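You operate a simulated robot arm through the tools that you are given. There is no shell and no other tool. Be economical: measure what you need, move in short steps, check, and stop when the job is done.

You are at the controls of a simulated two-armed robot. One attempt, no reset.

TASK
Wipe up the spill on the card bench with the cloth and put it back.

The check looks at the end state, three seconds after you hand in, the way a careful person would. Anything else that was tipped, shoved, dropped, spilled or broken makes it a failure. Flat cloth is picked up by pressing the open fingertips on it (5 to 10 N) and closing them slowly along it; thin cloth reads only 2 to 8 mm in the jaws.

THE ROBOT
Two 7-joint arms with two-finger parallel grippers on one trunk, on a base that drives. Base frame: it is fixed to the floor where the robot stands at the start and does not move with it; the origin is under the middle of the robot, x ahead of it, y to its left, z up; the surface under the hand at the start is at about z = 880. Lengths are in mm, angles in rad, forces in N, time in s.
The left shoulder is at the start at [54, 161, 1054], the right one opposite. Payload 3.91 kg a hand.
The TCP of each hand is the grasp point between the finger pads, 30 mm short of the fingertips. In the tool frame z runs along the fingers and y along their closing line. Largest opening 110 mm; finger width 20, thickness 10; the body of the gripper, 48 by 112 mm, starts 55 mm behind the TCP.
Orientation is that of the tool frame in the base frame, as a unit quaternion [w, x, y, z]. With the fingers straight down and closing along the base's y, the tool's x points along the base's -x, its y along +y and its z along -z.

THE INTERFACE
- The arms move only by the tool nudge_tool. It takes "left_moves", "right_moves" or both (then of equal length, played together; a hand with none holds still); each is a list of rows, each a list of 6 numbers: the shift along the tool's x, y, z in mm, then the turn, a rotation vector about the tool's x, y, z in rad. In form: [[tx, ty, tz, ax, ay, az], ...]. A call has 1 to 20 rows; each row shifts and turns the commanded pose from where the row before left it, along the tool's axes as they then stand. "left_grip" and "right_grip" are, for a hand that has rows, the gripper command, from -1 (shut) to 1 (fully open), values between in proportion, set as the call begins (left out, the last holds). A row lasts 0.2 s, in which the tool goes at most 50 mm and 0.15 rad; a call with a longer step from one row to the next is refused whole, and so is a gripper value outside its range. A pose out of reach is approached as far as the arm can. The call stops where the force on the tool passes 40 N (or 10 N more than at its start, if that is more) or the arm is blocked; 0.2 s more then pass. The fingers move at their own pace (about 108 mm/s each) and stop on an object; they squeeze with about 32 N. The grip force told is the motor's: it shows also when the fingers shut on nothing. Time passes only in rows, and 0.2 s behind the last, so rows that do not move let the fingers close. It gives the time, the measured TCP pose, the force on the tool (base axes), the opening and the grip force at its end, in the units of the frame above (readings bear some noise), with the torque about the TCP (base axes, N m) and any sound that the robot's microphone picked up.
- Cameras (640 x 400 px; columns grow to the right, rows downward): "scene" is now at [100, 30.9, 1291.4]; the picture's right is [0.24, -0.97, 0.01], its down [-0.41, -0.11, -0.91] and it looks along [0.88, 0.21, -0.42] (base axes); focal length 276 px, centre (320, 200). "left" rides on the left gripper at [72, -17, -103] in its tool frame; the picture's right is [0.23, 0.97, 0.00], its down [-0.76, 0.18, -0.62] and it looks along [-0.61, 0.14, 0.78] (tool axes); focal length 222 px, centre (320, 200). "right" rides on the right gripper at [73, 17, -103] in its tool frame; the picture's right is [-0.23, 0.97, 0.00], its down [-0.76, -0.18, -0.62] and it looks along [-0.61, -0.14, 0.78] (tool axes); focal length 222 px, centre (320, 200). There is no depth. A picture from a camera that has moved, and an enlarged one, comes with that camera's place and axes in the base frame and with its lens. The place of the scene camera against the robot may be out by one fixed shift of up to 25 mm in any direction.
- grab_frame(camera): a new picture of that camera. No time passes.
- move_column(by): slides the trunk up (or, below 0, down) by that many mm; the arms and the scene camera ride with it, the base frame stays. It gives what a move gives, with no picture.
- drive_base(legs): drives the robot by 1 to 6 legs, each [ahead, left, turn to the left] in mm, mm and rad, along the robot's own axes; the way and the turn of a leg run together, so that a leg with both is an arc; at most 1500 mm and 3.142 rad a leg. The arms and the cameras ride along, it lands a little off, and it stops where it bumps. It gives what a move gives.
- pan_tilt(pan, tilt): turns the head with the scene camera to pan (to the left, within 1.501 rad either way) and tilt (down, from -0.506 to 1.204), counted from straight ahead of the robot. It gives what a move gives.
- enlarge(camera, box): a new picture of the part [left, top, right, bottom] of that camera's present view, enlarged. No time passes.
- hand_in(): hands the job in; it is judged then, once.

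Go step by step. Nothing tells you exact positions but the pictures and the camera data: compare them with the known pose of the tool, close in by small moves and look again before you grip or let go. The budget is 120 turns and 100 pictures, counting those below and the enlarged ones. Unless the task says otherwise, let go and move clear before handing in, and close with one line.

The tools are called after "Request:" as a command line: name --argument value ..., lists and objects as JSON in quotes. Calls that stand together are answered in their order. nudge_tool: Moves the arms, as the interface text tells. Its arguments: {"type":"object","properties":{"left_moves":{"type":"array"},"left_grip":{"type":"number"},"right_moves":{"type":"array"},"right_grip":{"type":"number"}},"required":[]} The other tools are called the same way: move_column (by) slides the trunk up or down; drive_base (legs) drives the base; pan_tilt (pan, tilt) turns the head that bears the scene camera; grab_frame (camera) takes a picture; enlarge (camera, box) takes an enlarged picture of a part of a camera's view; hand_in () hands the job in.

At the start:

```text
t: 0.0
left_eef_pos: [589.9, 422.6, 1099.2]
left_ee_rot: [0.006, 0.013, 1.0, -0.003]
left_force: [0.5, -0.6, -0.7]
left_ft_torque: [0.02, 0.02, 0.01]
left_gripper_width: 110.3
left_finger_force: 0.0
right_eef_pos: [827.9, -294.5, 1116.2]
right_ee_rot: [0.006, 0.012, 1.0, -0.003]
right_force: [-0.3, -0.3, 0.8]
right_ft_torque: [-0.04, 0.01, -0.03]
right_gripper_width: 110.0
right_finger_force: 0.0
trunk travel left (down, up): [-500.0, 440.0]
robot x, y, heading: [-8.3, -2.1, -0.024]
head pan, tilt: [0.267, 0.445]
```

scene: 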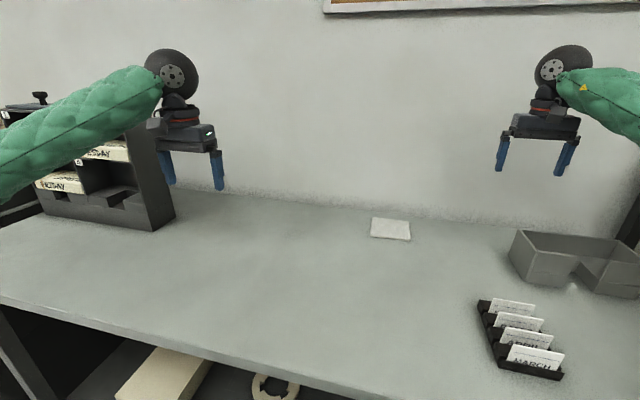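
right: 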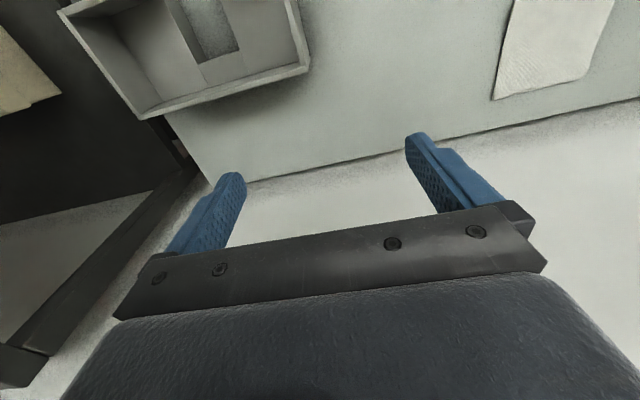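
left: 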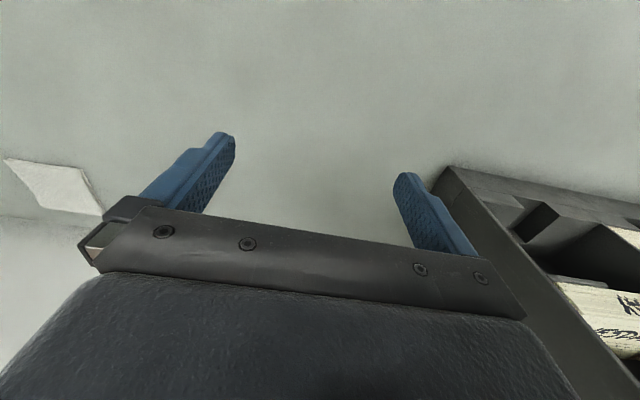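

I see a bench with a pale cloth near the wall, a dark sorter on the left, and a tray and card rack on the right. I can't see the spill yet, so I'll enlarge parts of the view and look around.

Request:
enlarge --camera "scene" --box '[100, 180, 340, 330]'

Request:
enlarge --camera "scene" --box '[320, 200, 640, 400]'

Request:
pan_tilt --pan -0.3 --tilt 0.75

Request:
grab_frame --camera "scene"

```text
2.67 times, centred on (220, 255) of scene
camera zoom: at [100.0, 30.9, 1291.4], right [0.24, -0.97, 0.01], down [-0.41, -0.11, -0.91], along [0.88, 0.21, -0.42], focal length 736 px, centre (587, 53)
```

zoom: 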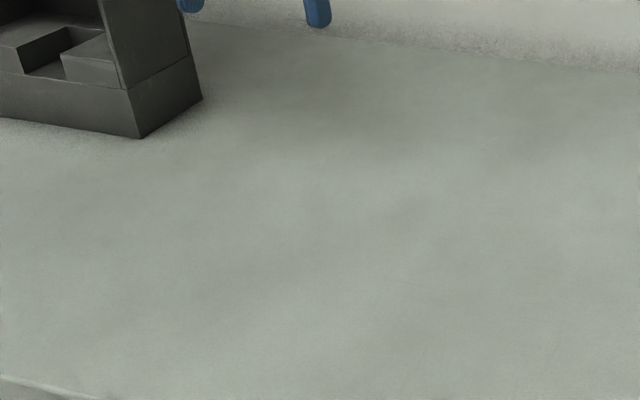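

```text
2.00 times, centred on (480, 300) of scene
camera zoom: at [100.0, 30.9, 1291.4], right [0.24, -0.97, 0.01], down [-0.41, -0.11, -0.91], along [0.88, 0.21, -0.42], focal length 552 px, centre (0, 0)
```

zoom: 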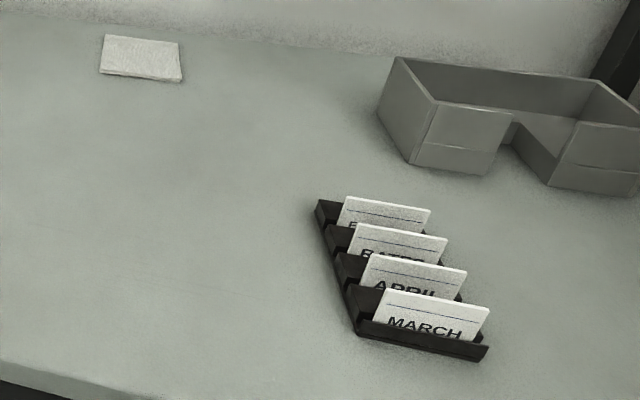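

```text
t: 1.0
left_eef_pos: [590.5, 422.2, 1097.3]
left_ee_rot: [0.006, 0.013, 1.0, -0.004]
left_force: [0.7, 0.4, -0.5]
left_ft_torque: [0.01, 0.0, 0.0]
left_gripper_width: 110.0
left_finger_force: 0.0
right_eef_pos: [829.4, -294.4, 1116.3]
right_ee_rot: [0.005, 0.012, 1.0, -0.004]
right_force: [0.7, 0.1, -0.2]
right_ft_torque: [-0.02, 0.01, 0.01]
right_gripper_width: 109.9
right_finger_force: 0.1
trunk travel left (down, up): [-500.0, 440.0]
robot x, y, heading: [-5.8, -1.1, -0.021]
head pan, tilt: [-0.3, 0.75]
```

```text
94 pictures are left
camera scene: at [90.9, -16.9, 1264.7], right [-0.32, -0.95, 0.01], down [-0.64, 0.21, -0.74], along [0.7, -0.24, -0.67], focal length 276 px, centre (320, 200)
```

scene: 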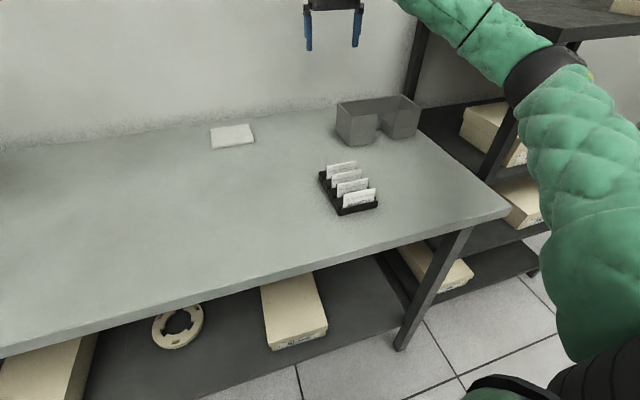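

The rack of cards is on this bench, but no spill shows yet. I'll enlarge here and then look left.

Request:
enlarge --camera "scene" --box '[120, 80, 440, 280]'

Request:
enlarge --camera "scene" --box '[0, 120, 300, 308]'

Request:
pan_tilt --pan 0.9 --tilt 0.7

Request:
grab_frame --camera "scene"

Request:
pan_tilt --pan 1.5 --tilt 0.5

Request:
grab_frame --camera "scene"

Request:
pan_tilt --pan -1.4 --tilt 0.5

Request:
grab_frame --camera "scene"

```text
2.00 times, centred on (280, 180) of scene
camera zoom: at [90.9, -16.9, 1264.7], right [-0.32, -0.95, 0.01], down [-0.64, 0.21, -0.74], along [0.7, -0.24, -0.67], focal length 552 px, centre (400, 240)
```

zoom: 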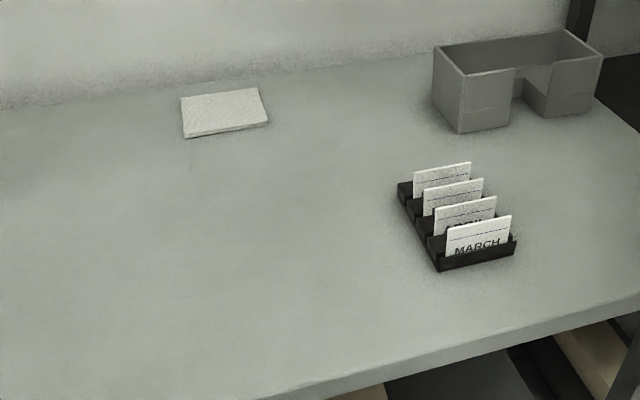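

```text
2.13 times, centred on (150, 214) of scene
camera zoom: at [90.9, -16.9, 1264.7], right [-0.32, -0.95, 0.01], down [-0.64, 0.21, -0.74], along [0.7, -0.24, -0.67], focal length 587 px, centre (682, 170)
```

zoom: 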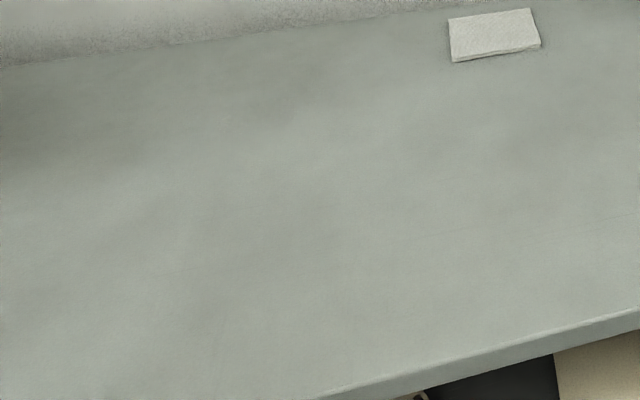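

```text
t: 2.4
left_eef_pos: [591.5, 422.4, 1097.1]
left_ee_rot: [0.005, 0.013, 1.0, -0.004]
left_force: [-0.5, 0.1, 0.6]
left_ft_torque: [-0.03, 0.0, 0.0]
left_gripper_width: 109.8
left_finger_force: 0.1
right_eef_pos: [828.9, -294.5, 1115.8]
right_ee_rot: [0.005, 0.013, 1.0, -0.004]
right_force: [0.2, 0.1, 0.5]
right_ft_torque: [0.0, -0.02, 0.0]
right_gripper_width: 110.0
right_finger_force: 0.0
trunk travel left (down, up): [-500.0, 440.0]
robot x, y, heading: [-9.6, -1.1, -0.027]
head pan, tilt: [0.901, 0.7]
```

```text
91 pictures are left
camera scene: at [67.2, 75.1, 1267.9], right [0.77, -0.64, 0.01], down [-0.41, -0.5, -0.76], along [0.5, 0.58, -0.64], focal length 276 px, centre (320, 200)
```

scene: 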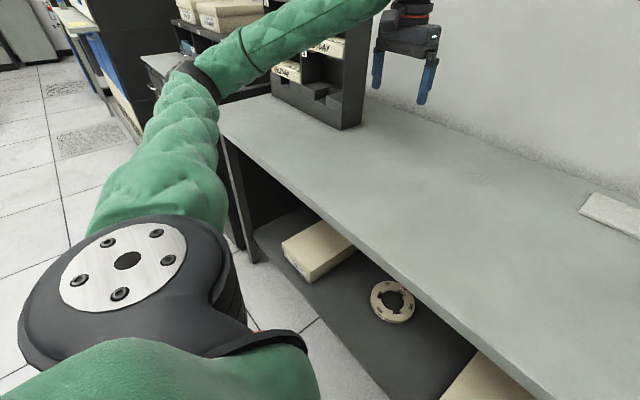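

```text
t: 3.4
left_eef_pos: [592.7, 422.1, 1098.1]
left_ee_rot: [0.005, 0.012, 1.0, -0.005]
left_force: [0.2, -0.5, -0.6]
left_ft_torque: [-0.02, -0.02, 0.03]
left_gripper_width: 110.0
left_finger_force: 0.0
right_eef_pos: [828.7, -294.4, 1116.3]
right_ee_rot: [0.005, 0.013, 1.0, -0.004]
right_force: [-0.4, 0.0, 0.0]
right_ft_torque: [-0.01, 0.01, 0.01]
right_gripper_width: 109.9
right_finger_force: 0.1
trunk travel left (down, up): [-500.0, 440.0]
robot x, y, heading: [-8.6, -2.1, -0.032]
head pan, tilt: [1.499, 0.499]
```

```text
90 pictures are left
camera scene: at [21.4, 100.6, 1284.8], right [1.0, -0.1, 0.01], down [-0.04, -0.48, -0.87], along [0.09, 0.87, -0.49], focal length 276 px, centre (320, 200)
```

scene: 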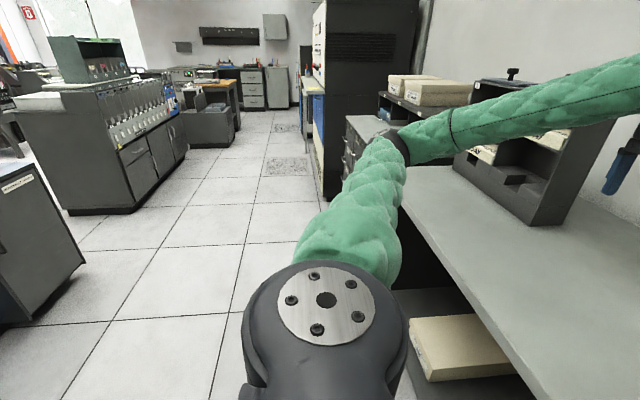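

```text
t: 5.9
left_eef_pos: [591.3, 422.8, 1098.0]
left_ee_rot: [0.005, 0.013, 1.0, -0.004]
left_force: [0.1, 0.0, 0.0]
left_ft_torque: [-0.01, 0.02, -0.04]
left_gripper_width: 110.1
left_finger_force: 0.0
right_eef_pos: [828.6, -294.9, 1116.2]
right_ee_rot: [0.004, 0.013, 1.0, -0.004]
right_force: [0.0, 0.5, -0.1]
right_ft_torque: [-0.01, -0.03, 0.03]
right_gripper_width: 110.1
right_finger_force: 0.0
trunk travel left (down, up): [-500.0, 440.0]
robot x, y, heading: [-6.3, -0.6, -0.023]
head pan, tilt: [-1.4, 0.499]
```

```text
89 pictures are left
camera scene: at [25.7, -79.9, 1286.5], right [-0.99, -0.15, -0.01], down [-0.06, 0.47, -0.88], along [0.13, -0.87, -0.47], focal length 276 px, centre (320, 200)
```

scene: 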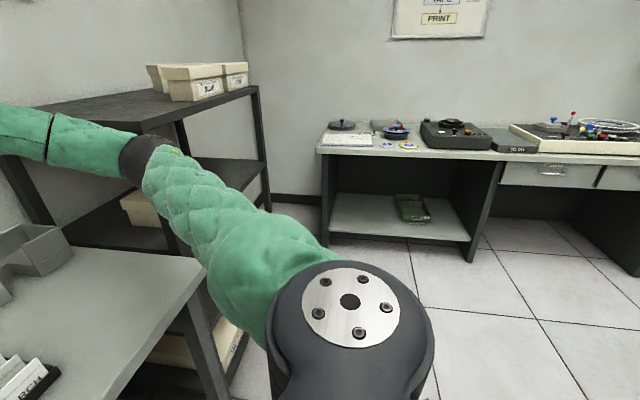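

This is the card bench. The spill isn't obvious from the scene camera, so I'll check the tray, behind the objects, and the wrist views.

Request:
pan_tilt --pan -0.5 --tilt 0.6

Request:
enlarge --camera "scene" --box '[240, 100, 480, 250]'

Request:
enlarge --camera "right" --box '[0, 0, 640, 400]'

Request:
enlarge --camera "left" --box '[0, 0, 640, 400]'

Request:
pan_tilt --pan 0.2 --tilt 0.9

Request:
grab_frame --camera "scene"

```text
t: 7.1
left_eef_pos: [590.9, 422.6, 1098.1]
left_ee_rot: [0.005, 0.013, 1.0, -0.005]
left_force: [0.2, -0.2, -0.2]
left_ft_torque: [0.01, -0.04, 0.0]
left_gripper_width: 110.2
left_finger_force: 0.1
right_eef_pos: [828.1, -294.1, 1116.3]
right_ee_rot: [0.004, 0.013, 1.0, -0.004]
right_force: [-0.5, -0.5, 0.2]
right_ft_torque: [0.02, 0.0, 0.0]
right_gripper_width: 109.8
right_finger_force: 0.1
trunk travel left (down, up): [-500.0, 440.0]
robot x, y, heading: [-5.8, -0.3, -0.026]
head pan, tilt: [-0.499, 0.6]
```

```text
2.67 times, centred on (360, 175) of scene
camera zoom: at [89.1, -34.2, 1277.7], right [-0.5, -0.87, 0.0], down [-0.48, 0.28, -0.83], along [0.72, -0.42, -0.55], focal length 736 px, centre (213, 267)
```

zoom: 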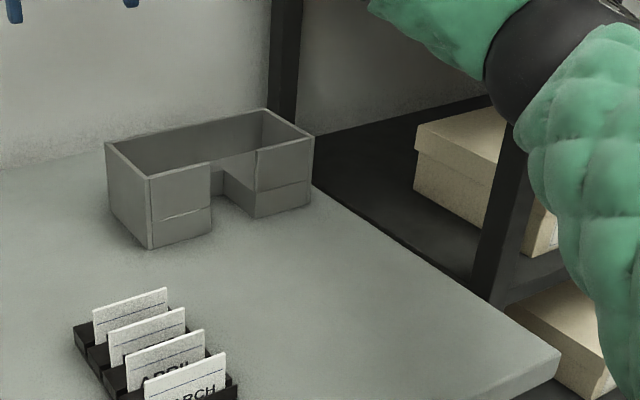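

```text
1.00 times, centred on (320, 200) of right (not enlarged: the box is as wide or as high as the picture)
camera zoom: at [755.7, -274.5, 1218.5], right [0.25, 0.97, 0.0], down [0.75, -0.19, 0.63], along [0.61, -0.16, -0.78], focal length 222 px, centre (320, 200)
```

zoom: 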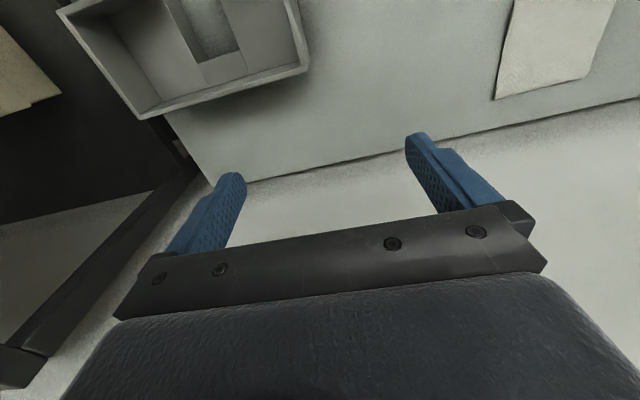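

```text
1.00 times, centred on (320, 200) of left (not enlarged: the box is as wide or as high as the picture)
camera zoom: at [517.5, 408.0, 1199.9], right [-0.2, 0.98, -0.01], down [0.76, 0.16, 0.63], along [0.62, 0.12, -0.78], focal length 222 px, centre (320, 200)
```

zoom: 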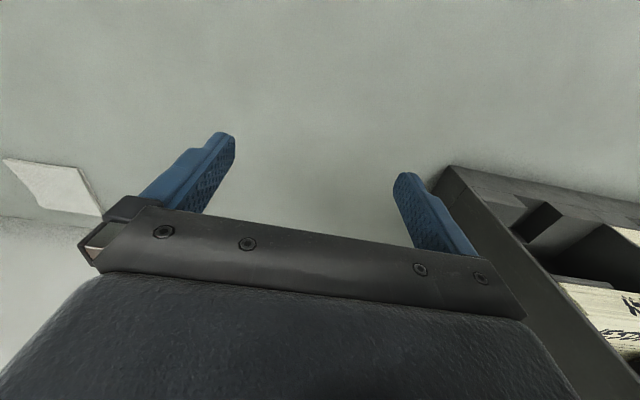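

```text
t: 8.2
left_eef_pos: [591.7, 422.3, 1097.4]
left_ee_rot: [0.005, 0.013, 1.0, -0.004]
left_force: [-1.0, 0.0, -0.1]
left_ft_torque: [0.0, -0.04, 0.0]
left_gripper_width: 110.0
left_finger_force: 0.0
right_eef_pos: [828.5, -294.8, 1117.0]
right_ee_rot: [0.005, 0.013, 1.0, -0.005]
right_force: [0.0, 0.6, 0.5]
right_ft_torque: [-0.01, -0.01, -0.01]
right_gripper_width: 110.3
right_finger_force: 0.1
trunk travel left (down, up): [-500.0, 440.0]
robot x, y, heading: [-6.2, 0.7, -0.028]
head pan, tilt: [0.201, 0.901]
```

```text
85 pictures are left
camera scene: at [87.3, 23.0, 1252.5], right [0.17, -0.98, 0.01], down [-0.76, -0.14, -0.63], along [0.62, 0.1, -0.78], focal length 276 px, centre (320, 200)
```

scene: 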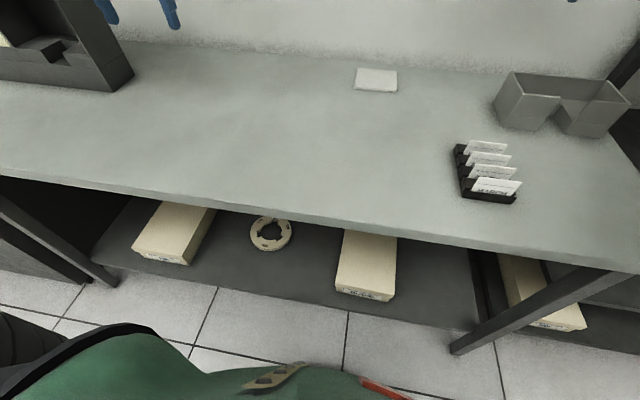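

Still no obvious spill. I'll zoom the bench in tiles at this steeper view.

Request:
enlarge --camera "scene" --box '[100, 60, 260, 160]'

Request:
enlarge --camera "scene" --box '[240, 60, 400, 160]'

Request:
enlarge --camera "scene" --box '[360, 130, 520, 230]'

Request:
enlarge --camera "scene" --box '[220, 120, 380, 220]'

Request:
enlarge --camera "scene" --box '[0, 80, 160, 180]'

Request:
enlarge --camera "scene" --box '[480, 100, 640, 200]'

```text
4.00 times, centred on (180, 110) of scene
camera zoom: at [87.3, 23.0, 1252.5], right [0.17, -0.98, 0.01], down [-0.76, -0.14, -0.63], along [0.62, 0.1, -0.78], focal length 1103 px, centre (880, 560)
```

zoom: 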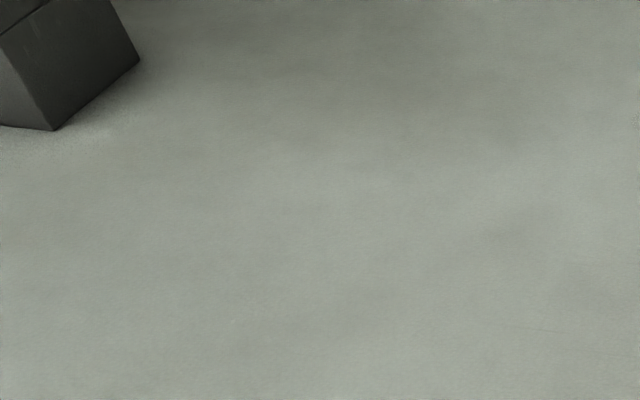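

```text
4.00 times, centred on (320, 110) of scene
camera zoom: at [87.3, 23.0, 1252.5], right [0.17, -0.98, 0.01], down [-0.76, -0.14, -0.63], along [0.62, 0.1, -0.78], focal length 1103 px, centre (320, 560)
```

zoom: 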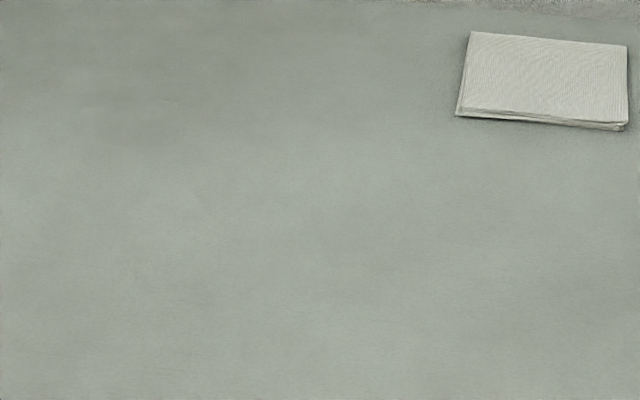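

```text
4.00 times, centred on (440, 180) of scene
camera zoom: at [87.3, 23.0, 1252.5], right [0.17, -0.98, 0.01], down [-0.76, -0.14, -0.63], along [0.62, 0.1, -0.78], focal length 1103 px, centre (-160, 280)
```

zoom: 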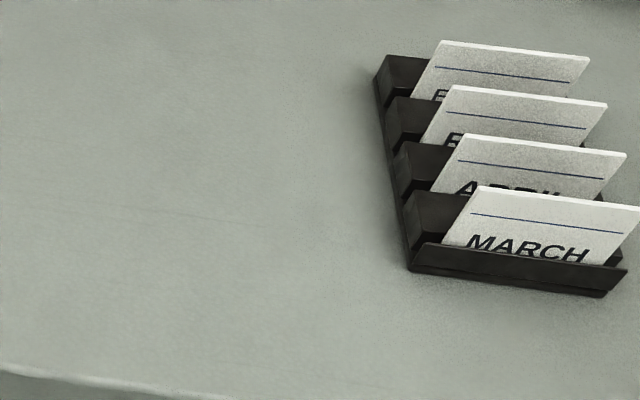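

```text
4.00 times, centred on (300, 170) of scene
camera zoom: at [87.3, 23.0, 1252.5], right [0.17, -0.98, 0.01], down [-0.76, -0.14, -0.63], along [0.62, 0.1, -0.78], focal length 1103 px, centre (400, 320)
```

zoom: 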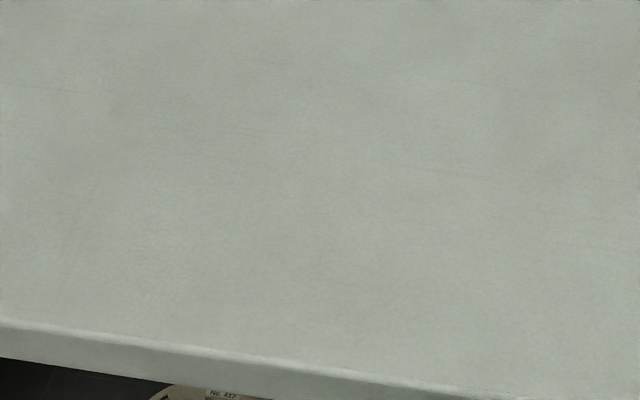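

```text
4.00 times, centred on (80, 130) of scene
camera zoom: at [87.3, 23.0, 1252.5], right [0.17, -0.98, 0.01], down [-0.76, -0.14, -0.63], along [0.62, 0.1, -0.78], focal length 1103 px, centre (1280, 480)
```

zoom: 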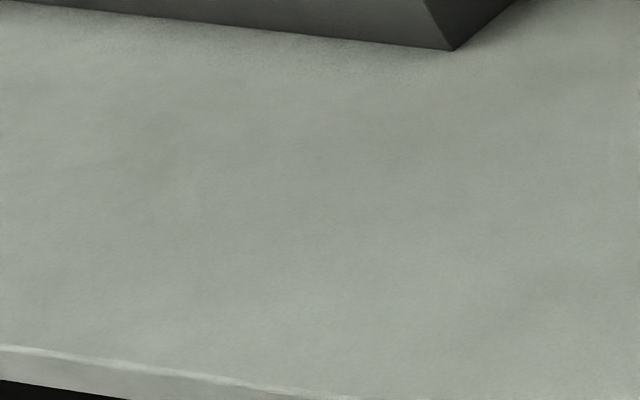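

```text
4.00 times, centred on (560, 150) of scene
camera zoom: at [87.3, 23.0, 1252.5], right [0.17, -0.98, 0.01], down [-0.76, -0.14, -0.63], along [0.62, 0.1, -0.78], focal length 1103 px, centre (-640, 400)
```

zoom: 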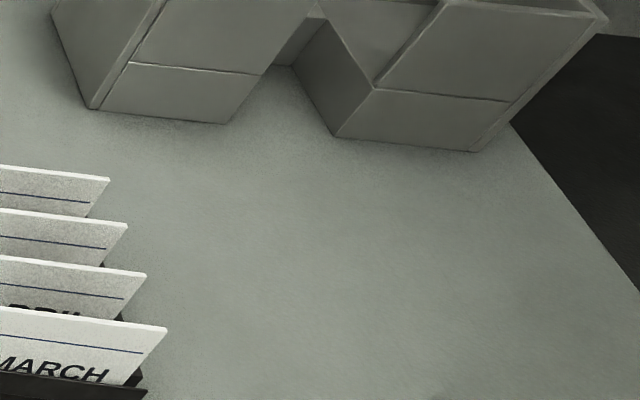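

No spill in the visible part. I'll look up at the signs on the walls and check whether there are other benches, then move a wrist camera to see behind things.

Request:
pan_tilt --pan 0.0 --tilt 0.0

Request:
grab_frame --camera "scene"

Request:
pan_tilt --pan 0.75 --tilt 0.4

Request:
grab_frame --camera "scene"

Request:
pan_tilt --pan -1.5 --tilt 0.2

Request:
grab_frame --camera "scene"

```text
t: 9.4
left_eef_pos: [591.7, 423.3, 1097.7]
left_ee_rot: [0.006, 0.013, 1.0, -0.004]
left_force: [-0.2, 0.7, -0.5]
left_ft_torque: [0.06, 0.02, -0.01]
left_gripper_width: 110.0
left_finger_force: 0.0
right_eef_pos: [829.1, -294.7, 1115.6]
right_ee_rot: [0.005, 0.013, 1.0, -0.004]
right_force: [0.1, -0.5, -0.4]
right_ft_torque: [-0.02, -0.02, -0.02]
right_gripper_width: 110.1
right_finger_force: 0.1
trunk travel left (down, up): [-500.0, 440.0]
robot x, y, heading: [-9.9, 2.5, -0.024]
head pan, tilt: [0.0, 0.0]
```

```text
78 pictures are left
camera scene: at [102.1, 8.4, 1332.7], right [-0.03, -1.0, 0.01], down [0.01, -0.01, -1.0], along [1.0, -0.03, 0.01], focal length 276 px, centre (320, 200)
```

scene: 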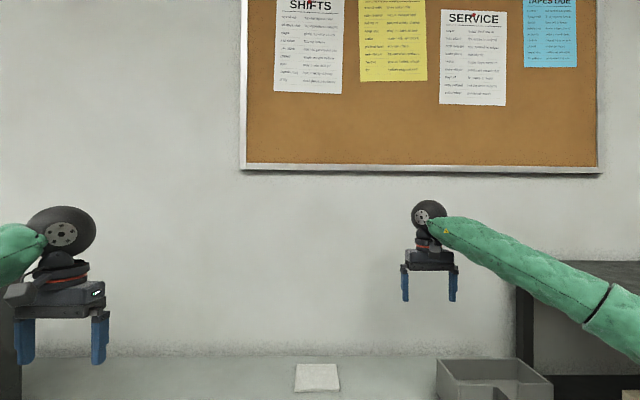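

```text
t: 10.5
left_eef_pos: [592.1, 422.3, 1097.6]
left_ee_rot: [0.005, 0.014, 1.0, -0.004]
left_force: [-1.1, 1.1, -0.6]
left_ft_torque: [0.01, -0.02, 0.04]
left_gripper_width: 109.8
left_finger_force: 0.1
right_eef_pos: [829.1, -295.3, 1117.1]
right_ee_rot: [0.004, 0.013, 1.0, -0.003]
right_force: [0.2, 0.3, -1.1]
right_ft_torque: [-0.01, 0.0, -0.03]
right_gripper_width: 109.8
right_finger_force: 0.0
trunk travel left (down, up): [-500.0, 440.0]
robot x, y, heading: [-8.6, -1.9, -0.03]
head pan, tilt: [0.75, 0.4]
```

```text
77 pictures are left
camera scene: at [81.9, 71.8, 1295.0], right [0.66, -0.75, 0.01], down [-0.28, -0.27, -0.92], along [0.69, 0.61, -0.39], focal length 276 px, centre (320, 200)
```

scene: 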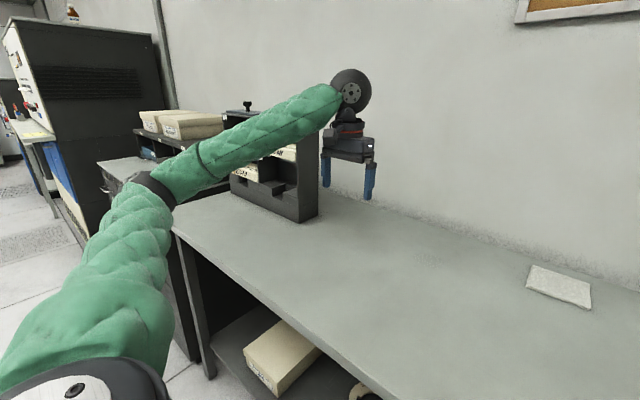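

```text
t: 12.6
left_eef_pos: [591.0, 423.3, 1096.9]
left_ee_rot: [0.005, 0.012, 1.0, -0.004]
left_force: [1.0, -0.8, 0.2]
left_ft_torque: [-0.01, 0.0, 0.02]
left_gripper_width: 110.0
left_finger_force: 0.2
right_eef_pos: [829.7, -294.2, 1116.1]
right_ee_rot: [0.004, 0.013, 1.0, -0.004]
right_force: [-0.8, -1.6, 1.0]
right_ft_torque: [0.0, -0.01, 0.01]
right_gripper_width: 110.1
right_finger_force: 0.1
trunk travel left (down, up): [-500.0, 440.0]
robot x, y, heading: [-7.6, 1.0, -0.027]
head pan, tilt: [-1.499, 0.201]
```

```text
76 pictures are left
camera scene: at [16.7, -82.5, 1314.2], right [-1.0, -0.05, -0.01], down [0.0, 0.19, -0.98], along [0.05, -0.98, -0.19], focal length 276 px, centre (320, 200)
```

scene: 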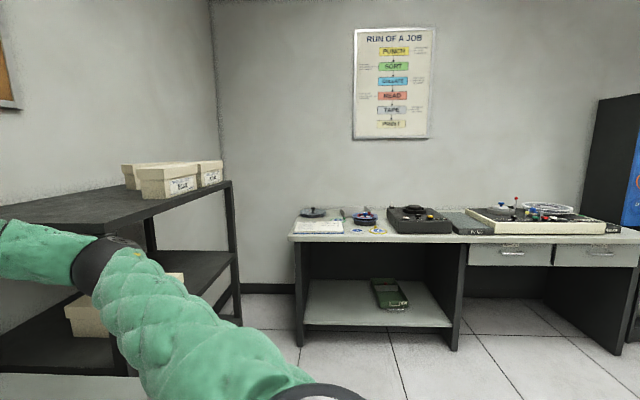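

This is the card bench; the spill may be clear liquid. I'll raise the trunk for a steeper view and check behind objects.

Request:
move_column --by 400

Request:
pan_tilt --pan 0.0 --tilt 0.85

Request:
grab_frame --camera "scene"

Request:
pan_tilt --pan 0.6 --tilt 0.85

Request:
grab_frame --camera "scene"

```text
t: 16.4
left_eef_pos: [602.5, 415.0, 1494.9]
left_ee_rot: [-0.001, 0.011, 1.0, 0.0]
left_force: [-0.4, 0.4, 0.5]
left_ft_torque: [-0.02, -0.02, 0.0]
left_gripper_width: 109.9
left_finger_force: 0.1
right_eef_pos: [841.4, -301.8, 1504.1]
right_ee_rot: [-0.001, 0.013, 1.0, 0.001]
right_force: [0.3, -0.4, -0.3]
right_ft_torque: [0.0, 0.0, -0.01]
right_gripper_width: 110.3
right_finger_force: 0.0
trunk travel left (down, up): [-900.0, 40.0]
robot x, y, heading: [-9.1, 2.1, -0.026]
head pan, tilt: [-1.499, 0.201]
```

```text
t: 18.0
left_eef_pos: [602.5, 415.3, 1493.8]
left_ee_rot: [0.0, 0.012, 1.0, 0.0]
left_force: [0.3, -1.1, 0.7]
left_ft_torque: [-0.03, 0.02, 0.0]
left_gripper_width: 110.2
left_finger_force: 0.1
right_eef_pos: [841.4, -302.7, 1503.5]
right_ee_rot: [-0.001, 0.012, 1.0, 0.0]
right_force: [0.1, 0.2, 1.1]
right_ft_torque: [0.02, -0.01, 0.01]
right_gripper_width: 110.0
right_finger_force: 0.1
trunk travel left (down, up): [-900.0, 40.0]
robot x, y, heading: [-6.3, 1.1, -0.022]
head pan, tilt: [0.0, 0.85]
```

```text
75 pictures are left
camera scene: at [104.6, -2.2, 1655.2], right [-0.02, -1.0, 0.0], down [-0.75, 0.02, -0.66], along [0.66, -0.02, -0.75], focal length 276 px, centre (320, 200)
```

scene: 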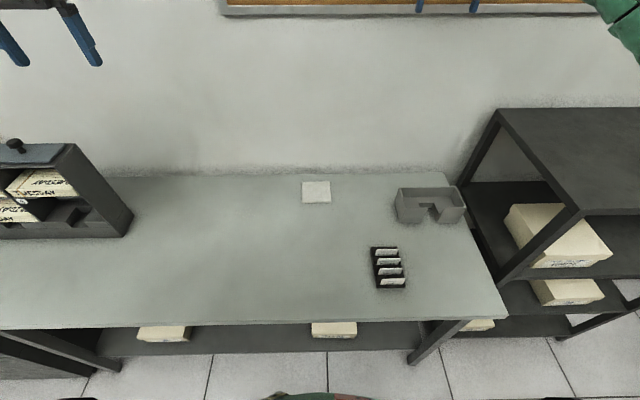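

```text
t: 19.0
left_eef_pos: [602.5, 415.1, 1495.0]
left_ee_rot: [0.0, 0.012, 1.0, 0.0]
left_force: [-1.0, -1.1, -0.3]
left_ft_torque: [0.02, 0.0, -0.01]
left_gripper_width: 109.9
left_finger_force: 0.2
right_eef_pos: [840.7, -301.5, 1504.1]
right_ee_rot: [-0.001, 0.012, 1.0, 0.001]
right_force: [1.1, 1.0, 0.4]
right_ft_torque: [-0.01, 0.0, 0.01]
right_gripper_width: 109.9
right_finger_force: 0.0
trunk travel left (down, up): [-900.0, 40.0]
robot x, y, heading: [-11.5, 0.8, -0.028]
head pan, tilt: [0.6, 0.85]
```

```text
74 pictures are left
camera scene: at [92.0, 42.3, 1655.1], right [0.54, -0.84, 0.0], down [-0.63, -0.41, -0.66], along [0.55, 0.36, -0.75], focal length 276 px, centre (320, 200)
```

scene: 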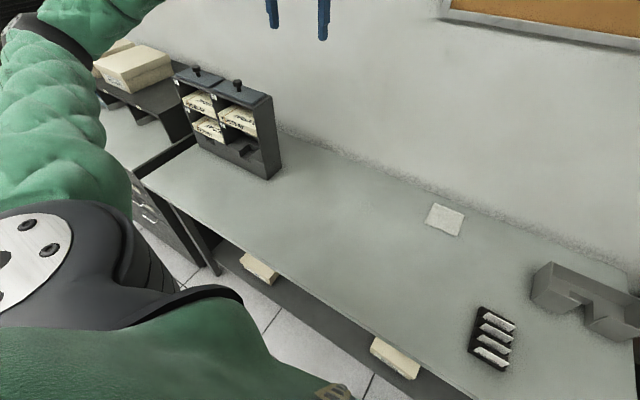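

Nothing clear yet. I'll use the wrist cameras, now high above the bench, as an overview, and enlarge the scene view.

Request:
grab_frame --camera "left"

Request:
grab_frame --camera "right"

Request:
enlarge --camera "scene" --box '[160, 130, 400, 280]'

Request:
enlarge --camera "scene" --box '[380, 180, 620, 330]'

```text
73 pictures are left
camera left: at [529.8, 399.2, 1597.4], right [-0.2, 0.98, 0.0], down [0.77, 0.16, 0.62], along [0.61, 0.13, -0.78], focal length 222 px, centre (320, 200)
```

left: 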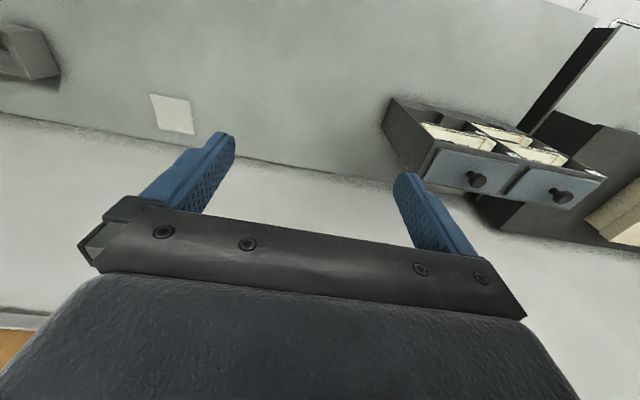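

```text
72 pictures are left
camera right: at [769.2, -283.1, 1607.2], right [0.25, 0.97, 0.0], down [0.76, -0.2, 0.62], along [0.6, -0.15, -0.78], focal length 222 px, centre (320, 200)
```

right: 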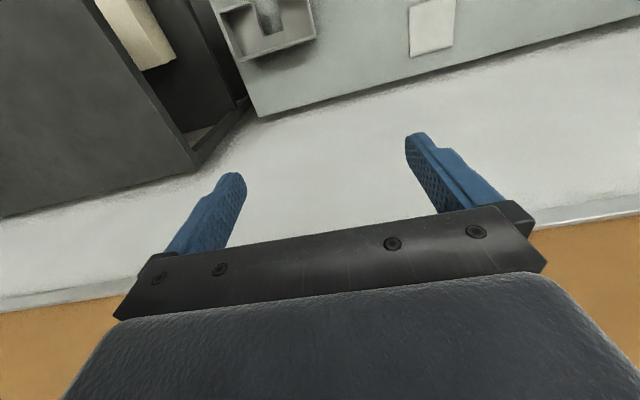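

```text
2.67 times, centred on (280, 205) of scene
camera zoom: at [92.0, 42.3, 1655.1], right [0.54, -0.84, 0.0], down [-0.63, -0.41, -0.66], along [0.55, 0.36, -0.75], focal length 736 px, centre (427, 187)
```

zoom: 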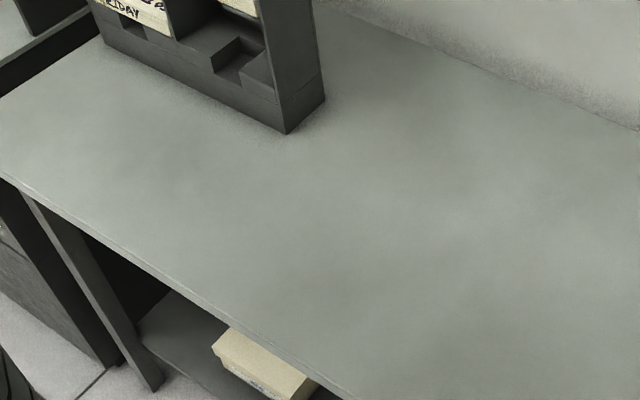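

```text
2.67 times, centred on (500, 255) of scene
camera zoom: at [92.0, 42.3, 1655.1], right [0.54, -0.84, 0.0], down [-0.63, -0.41, -0.66], along [0.55, 0.36, -0.75], focal length 736 px, centre (-160, 53)
```

zoom: 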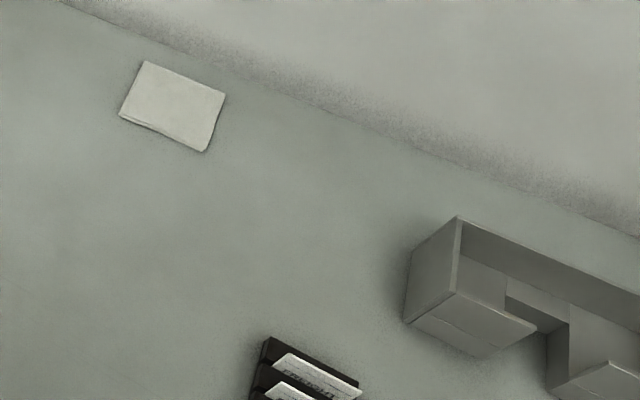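

No liquid is visible on this bench, so the spill may be on another bench in the room. I'll back up a little with the arms high and turn to look behind.

Request:
drive_base --legs '[[-250, 0, 0]]'

Request:
pan_tilt --pan 1.5 --tilt 0.5

Request:
grab_frame --camera "scene"

Request:
drive_base --legs '[[0, 0, 0.9]]'

Request:
grab_frame --camera "scene"

```text
t: 20.8
left_eef_pos: [349.9, 421.7, 1493.1]
left_ee_rot: [-0.001, 0.011, 1.0, 0.0]
left_force: [0.8, -0.4, -0.2]
left_ft_torque: [-0.01, 0.03, 0.0]
left_gripper_width: 110.2
left_finger_force: 0.1
right_eef_pos: [589.5, -294.5, 1503.0]
right_ee_rot: [-0.002, 0.011, 1.0, 0.001]
right_force: [0.2, -0.4, 0.5]
right_ft_torque: [0.03, -0.02, -0.01]
right_gripper_width: 110.0
right_finger_force: 0.0
trunk travel left (down, up): [-900.0, 40.0]
robot x, y, heading: [-261.6, 9.5, -0.021]
head pan, tilt: [0.6, 0.85]
```

```text
t: 22.0
left_eef_pos: [348.5, 420.9, 1493.7]
left_ee_rot: [-0.001, 0.012, 1.0, 0.0]
left_force: [0.1, -0.9, 0.2]
left_ft_torque: [0.01, 0.0, 0.01]
left_gripper_width: 110.1
left_finger_force: 0.0
right_eef_pos: [587.9, -294.6, 1503.2]
right_ee_rot: [-0.002, 0.012, 1.0, 0.002]
right_force: [0.0, 0.4, 0.9]
right_ft_torque: [-0.03, 0.03, 0.0]
right_gripper_width: 110.1
right_finger_force: 0.0
trunk travel left (down, up): [-900.0, 40.0]
robot x, y, heading: [-260.4, 2.3, -0.02]
head pan, tilt: [1.499, 0.499]
```

```text
69 pictures are left
camera scene: at [-218.1, 96.1, 1685.1], right [1.0, -0.09, 0.0], down [-0.05, -0.48, -0.88], along [0.08, 0.87, -0.48], focal length 276 px, centre (320, 200)
```

scene: 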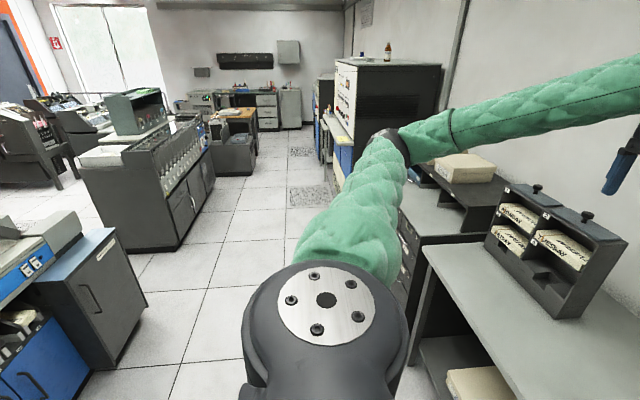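

```text
t: 24.7
left_eef_pos: [-199.1, 740.4, 1494.8]
left_ee_rot: [-0.001, -0.419, 0.908, 0.001]
left_force: [-0.6, 0.3, -0.2]
left_ft_torque: [0.02, 0.02, 0.02]
left_gripper_width: 110.1
left_finger_force: 0.1
right_eef_pos: [508.3, 474.7, 1503.7]
right_ee_rot: [-0.001, -0.42, 0.908, 0.0]
right_force: [-0.2, -0.5, 0.1]
right_ft_torque: [-0.01, 0.01, -0.02]
right_gripper_width: 109.9
right_finger_force: 0.0
trunk travel left (down, up): [-900.0, 40.0]
robot x, y, heading: [-259.3, 7.0, 0.871]
head pan, tilt: [1.499, 0.499]
```

```text
68 pictures are left
camera scene: at [-309.7, 109.1, 1685.2], right [0.7, 0.71, 0.0], down [0.34, -0.34, -0.88], along [-0.63, 0.61, -0.48], focal length 276 px, centre (320, 200)
```

scene: 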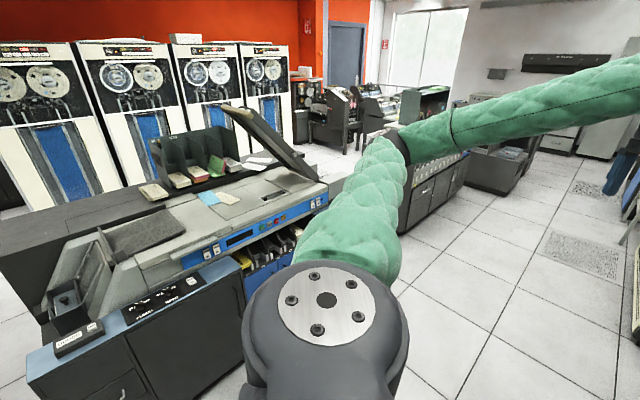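

Behind me is a card reader machine and tape drives; the start bench with the card racks still fits "card bench". I'll turn back and inspect it close-up with the wrist cameras.

Request:
drive_base --legs '[[0, 0, -0.87]]'

Request:
pan_tilt --pan 0.0 --tilt 0.65

Request:
grab_frame --camera "left"

Request:
grab_frame --camera "right"

Request:
enlarge --camera "scene" --box '[160, 150, 560, 400]'

```text
t: 27.4
left_eef_pos: [340.0, 434.4, 1494.0]
left_ee_rot: [0.0, 0.002, 1.0, 0.0]
left_force: [-0.1, -0.1, 0.5]
left_ft_torque: [0.02, 0.0, 0.0]
left_gripper_width: 110.1
left_finger_force: 0.1
right_eef_pos: [593.4, -278.9, 1503.5]
right_ee_rot: [-0.001, 0.002, 1.0, 0.001]
right_force: [1.4, 0.0, -0.1]
right_ft_torque: [-0.03, -0.02, 0.0]
right_gripper_width: 109.8
right_finger_force: 0.1
trunk travel left (down, up): [-900.0, 40.0]
robot x, y, heading: [-262.6, 4.3, -0.005]
head pan, tilt: [1.499, 0.499]
```

```text
t: 29.0
left_eef_pos: [340.8, 433.5, 1495.5]
left_ee_rot: [-0.001, 0.001, 1.0, 0.0]
left_force: [0.7, 0.1, -0.5]
left_ft_torque: [-0.01, 0.0, -0.03]
left_gripper_width: 110.3
left_finger_force: 0.0
right_eef_pos: [593.4, -278.3, 1503.2]
right_ee_rot: [-0.002, 0.002, 1.0, 0.002]
right_force: [-0.4, 0.9, -0.2]
right_ft_torque: [0.01, 0.03, -0.02]
right_gripper_width: 110.0
right_finger_force: 0.0
trunk travel left (down, up): [-900.0, 40.0]
robot x, y, heading: [-260.9, 4.9, -0.001]
head pan, tilt: [0.0, 0.649]
```

```text
67 pictures are left
camera left: at [268.0, 416.2, 1597.3], right [-0.22, 0.97, 0.0], down [0.76, 0.18, 0.62], along [0.61, 0.14, -0.78], focal length 222 px, centre (320, 200)
```

left: 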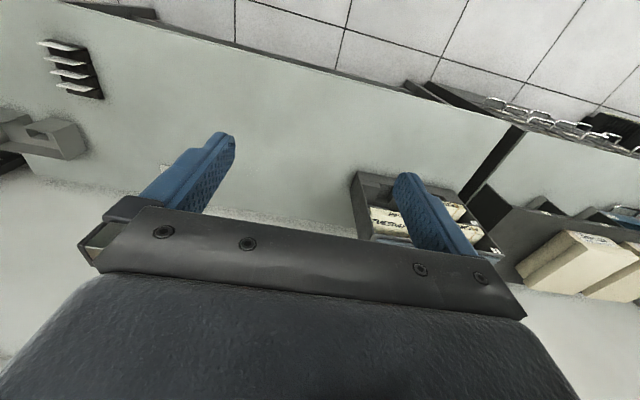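

```text
66 pictures are left
camera right: at [521.6, -260.7, 1607.1], right [0.23, 0.97, 0.0], down [0.76, -0.18, 0.62], along [0.6, -0.14, -0.78], focal length 222 px, centre (320, 200)
```

right: 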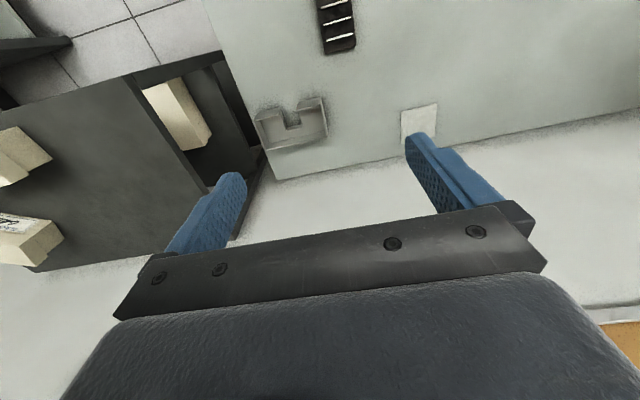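

```text
1.60 times, centred on (360, 275) of scene
camera zoom: at [-140.1, 6.6, 1671.7], right [0.0, -1.0, 0.0], down [-0.6, 0.0, -0.8], along [0.8, 0.0, -0.6], focal length 441 px, centre (256, 80)
```

zoom: 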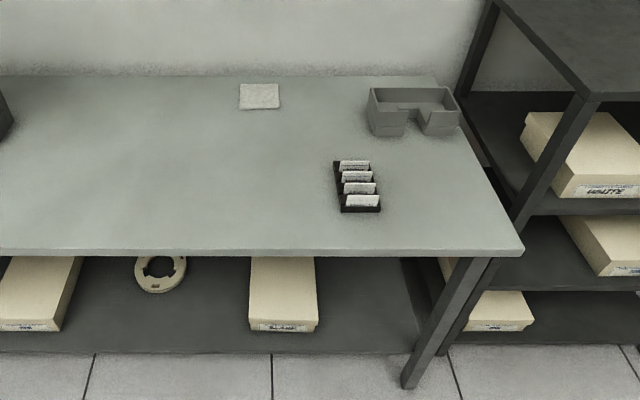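

This bench looks clean. Another bench with drawers continues to the left, so I'll drive left along the aisle and look at it.

Request:
drive_base --legs '[[0, 1400, 0]]'

Request:
pan_tilt --pan 0.2 --tilt 0.6

Request:
grab_frame --camera "scene"

Request:
grab_frame --camera "left"

Request:
grab_frame --camera "right"

```text
t: 35.9
left_eef_pos: [337.7, 1833.7, 1494.3]
left_ee_rot: [0.0, -0.002, 1.0, -0.001]
left_force: [-0.5, -0.1, -0.1]
left_ft_torque: [0.0, -0.03, -0.02]
left_gripper_width: 110.1
left_finger_force: 0.0
right_eef_pos: [595.4, 1123.0, 1504.8]
right_ee_rot: [0.0, -0.002, 1.0, 0.0]
right_force: [-0.1, 1.0, 0.0]
right_ft_torque: [-0.01, 0.01, 0.0]
right_gripper_width: 109.9
right_finger_force: 0.1
trunk travel left (down, up): [-900.0, 40.0]
robot x, y, heading: [-259.8, 1401.9, 0.002]
head pan, tilt: [0.0, 0.649]
```

```text
t: 36.7
left_eef_pos: [337.3, 1833.4, 1494.7]
left_ee_rot: [0.0, -0.001, 1.0, 0.0]
left_force: [-0.4, 0.2, 0.0]
left_ft_torque: [-0.02, 0.01, 0.02]
left_gripper_width: 110.2
left_finger_force: 0.1
right_eef_pos: [594.1, 1124.2, 1504.3]
right_ee_rot: [0.0, -0.002, 1.0, 0.0]
right_force: [0.4, -0.3, 0.0]
right_ft_torque: [0.0, -0.01, -0.03]
right_gripper_width: 109.9
right_finger_force: 0.0
trunk travel left (down, up): [-900.0, 40.0]
robot x, y, heading: [-262.2, 1402.1, 0.005]
head pan, tilt: [0.201, 0.6]
```

```text
64 pictures are left
camera scene: at [-140.8, 1421.6, 1676.0], right [0.2, -0.98, 0.0], down [-0.55, -0.11, -0.82], along [0.81, 0.17, -0.57], focal length 276 px, centre (320, 200)
```

scene: 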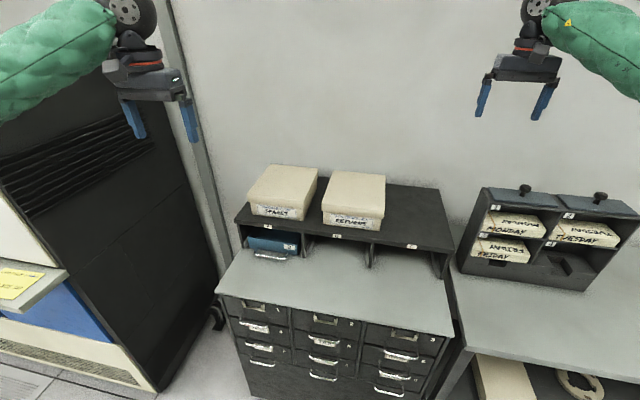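

```text
63 pictures are left
camera left: at [265.0, 1816.2, 1597.2], right [-0.23, 0.97, 0.0], down [0.76, 0.18, 0.62], along [0.61, 0.14, -0.78], focal length 222 px, centre (320, 200)
```

left: 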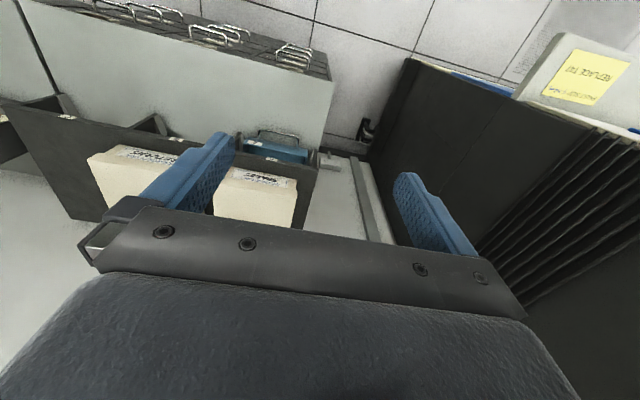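

```text
62 pictures are left
camera right: at [522.9, 1140.9, 1607.2], right [0.22, 0.97, 0.0], down [0.76, -0.18, 0.62], along [0.61, -0.14, -0.78], focal length 222 px, centre (320, 200)
```

right: 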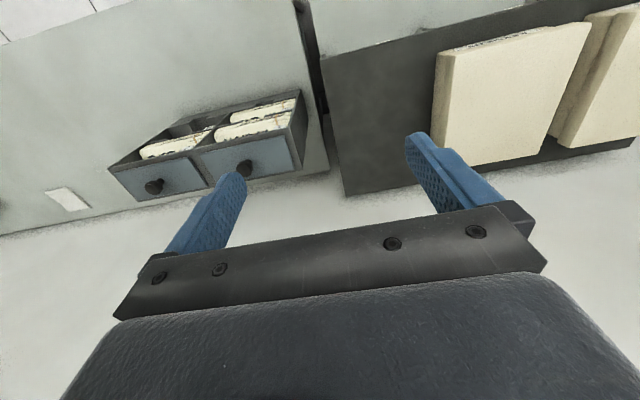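

The drawer cabinet is clean, and nothing is spilled behind the sorter. I'll go back and check the other bench on the right side of the room.

Request:
drive_base --legs '[[0, -1400, 0]]'

Request:
pan_tilt --pan -1.5 --tilt 0.4

Request:
enlarge --camera "scene" --box '[280, 100, 640, 325]'

Request:
grab_frame --camera "scene"

```text
t: 43.8
left_eef_pos: [342.2, 402.5, 1494.4]
left_ee_rot: [0.0, -0.001, 1.0, 0.0]
left_force: [-0.2, -0.1, -0.3]
left_ft_torque: [-0.02, -0.02, -0.01]
left_gripper_width: 110.0
left_finger_force: 0.2
right_eef_pos: [598.2, -308.2, 1504.1]
right_ee_rot: [-0.001, -0.001, 1.0, 0.001]
right_force: [0.4, 0.4, 0.0]
right_ft_torque: [0.0, 0.01, -0.01]
right_gripper_width: 110.2
right_finger_force: 0.1
trunk travel left (down, up): [-900.0, 40.0]
robot x, y, heading: [-256.7, -32.5, 0.004]
head pan, tilt: [0.201, 0.6]
```

```text
t: 45.5
left_eef_pos: [342.2, 402.7, 1492.9]
left_ee_rot: [0.0, -0.001, 1.0, 0.0]
left_force: [0.6, -0.1, -0.3]
left_ft_torque: [-0.03, 0.0, -0.02]
left_gripper_width: 109.8
left_finger_force: 0.0
right_eef_pos: [599.5, -308.1, 1503.2]
right_ee_rot: [-0.001, -0.001, 1.0, 0.002]
right_force: [0.4, -0.4, 0.7]
right_ft_torque: [0.03, 0.01, -0.01]
right_gripper_width: 110.1
right_finger_force: 0.0
trunk travel left (down, up): [-900.0, 40.0]
robot x, y, heading: [-256.0, -28.8, 0.0]
head pan, tilt: [-1.499, 0.4]
```

```text
1.78 times, centred on (460, 212) of scene
camera zoom: at [-216.3, -119.6, 1694.3], right [-1.0, -0.07, 0.0], down [-0.03, 0.39, -0.92], along [0.07, -0.92, -0.39], focal length 490 px, centre (71, 178)
```

zoom: 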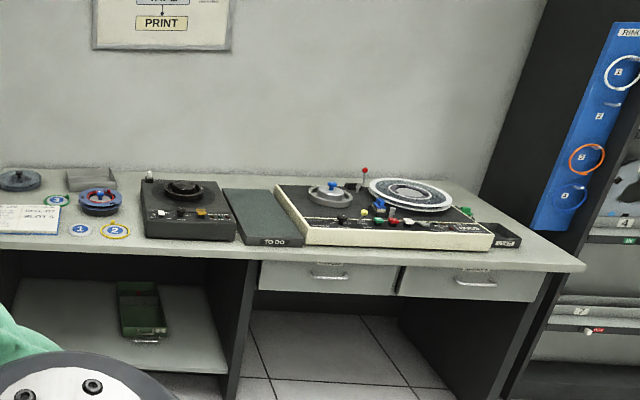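

```text
60 pictures are left
camera scene: at [-216.3, -119.6, 1694.3], right [-1.0, -0.07, 0.0], down [-0.03, 0.39, -0.92], along [0.07, -0.92, -0.39], focal length 276 px, centre (320, 200)
```

scene: 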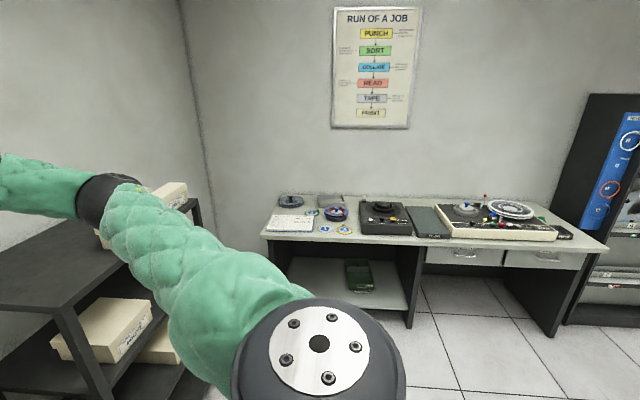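

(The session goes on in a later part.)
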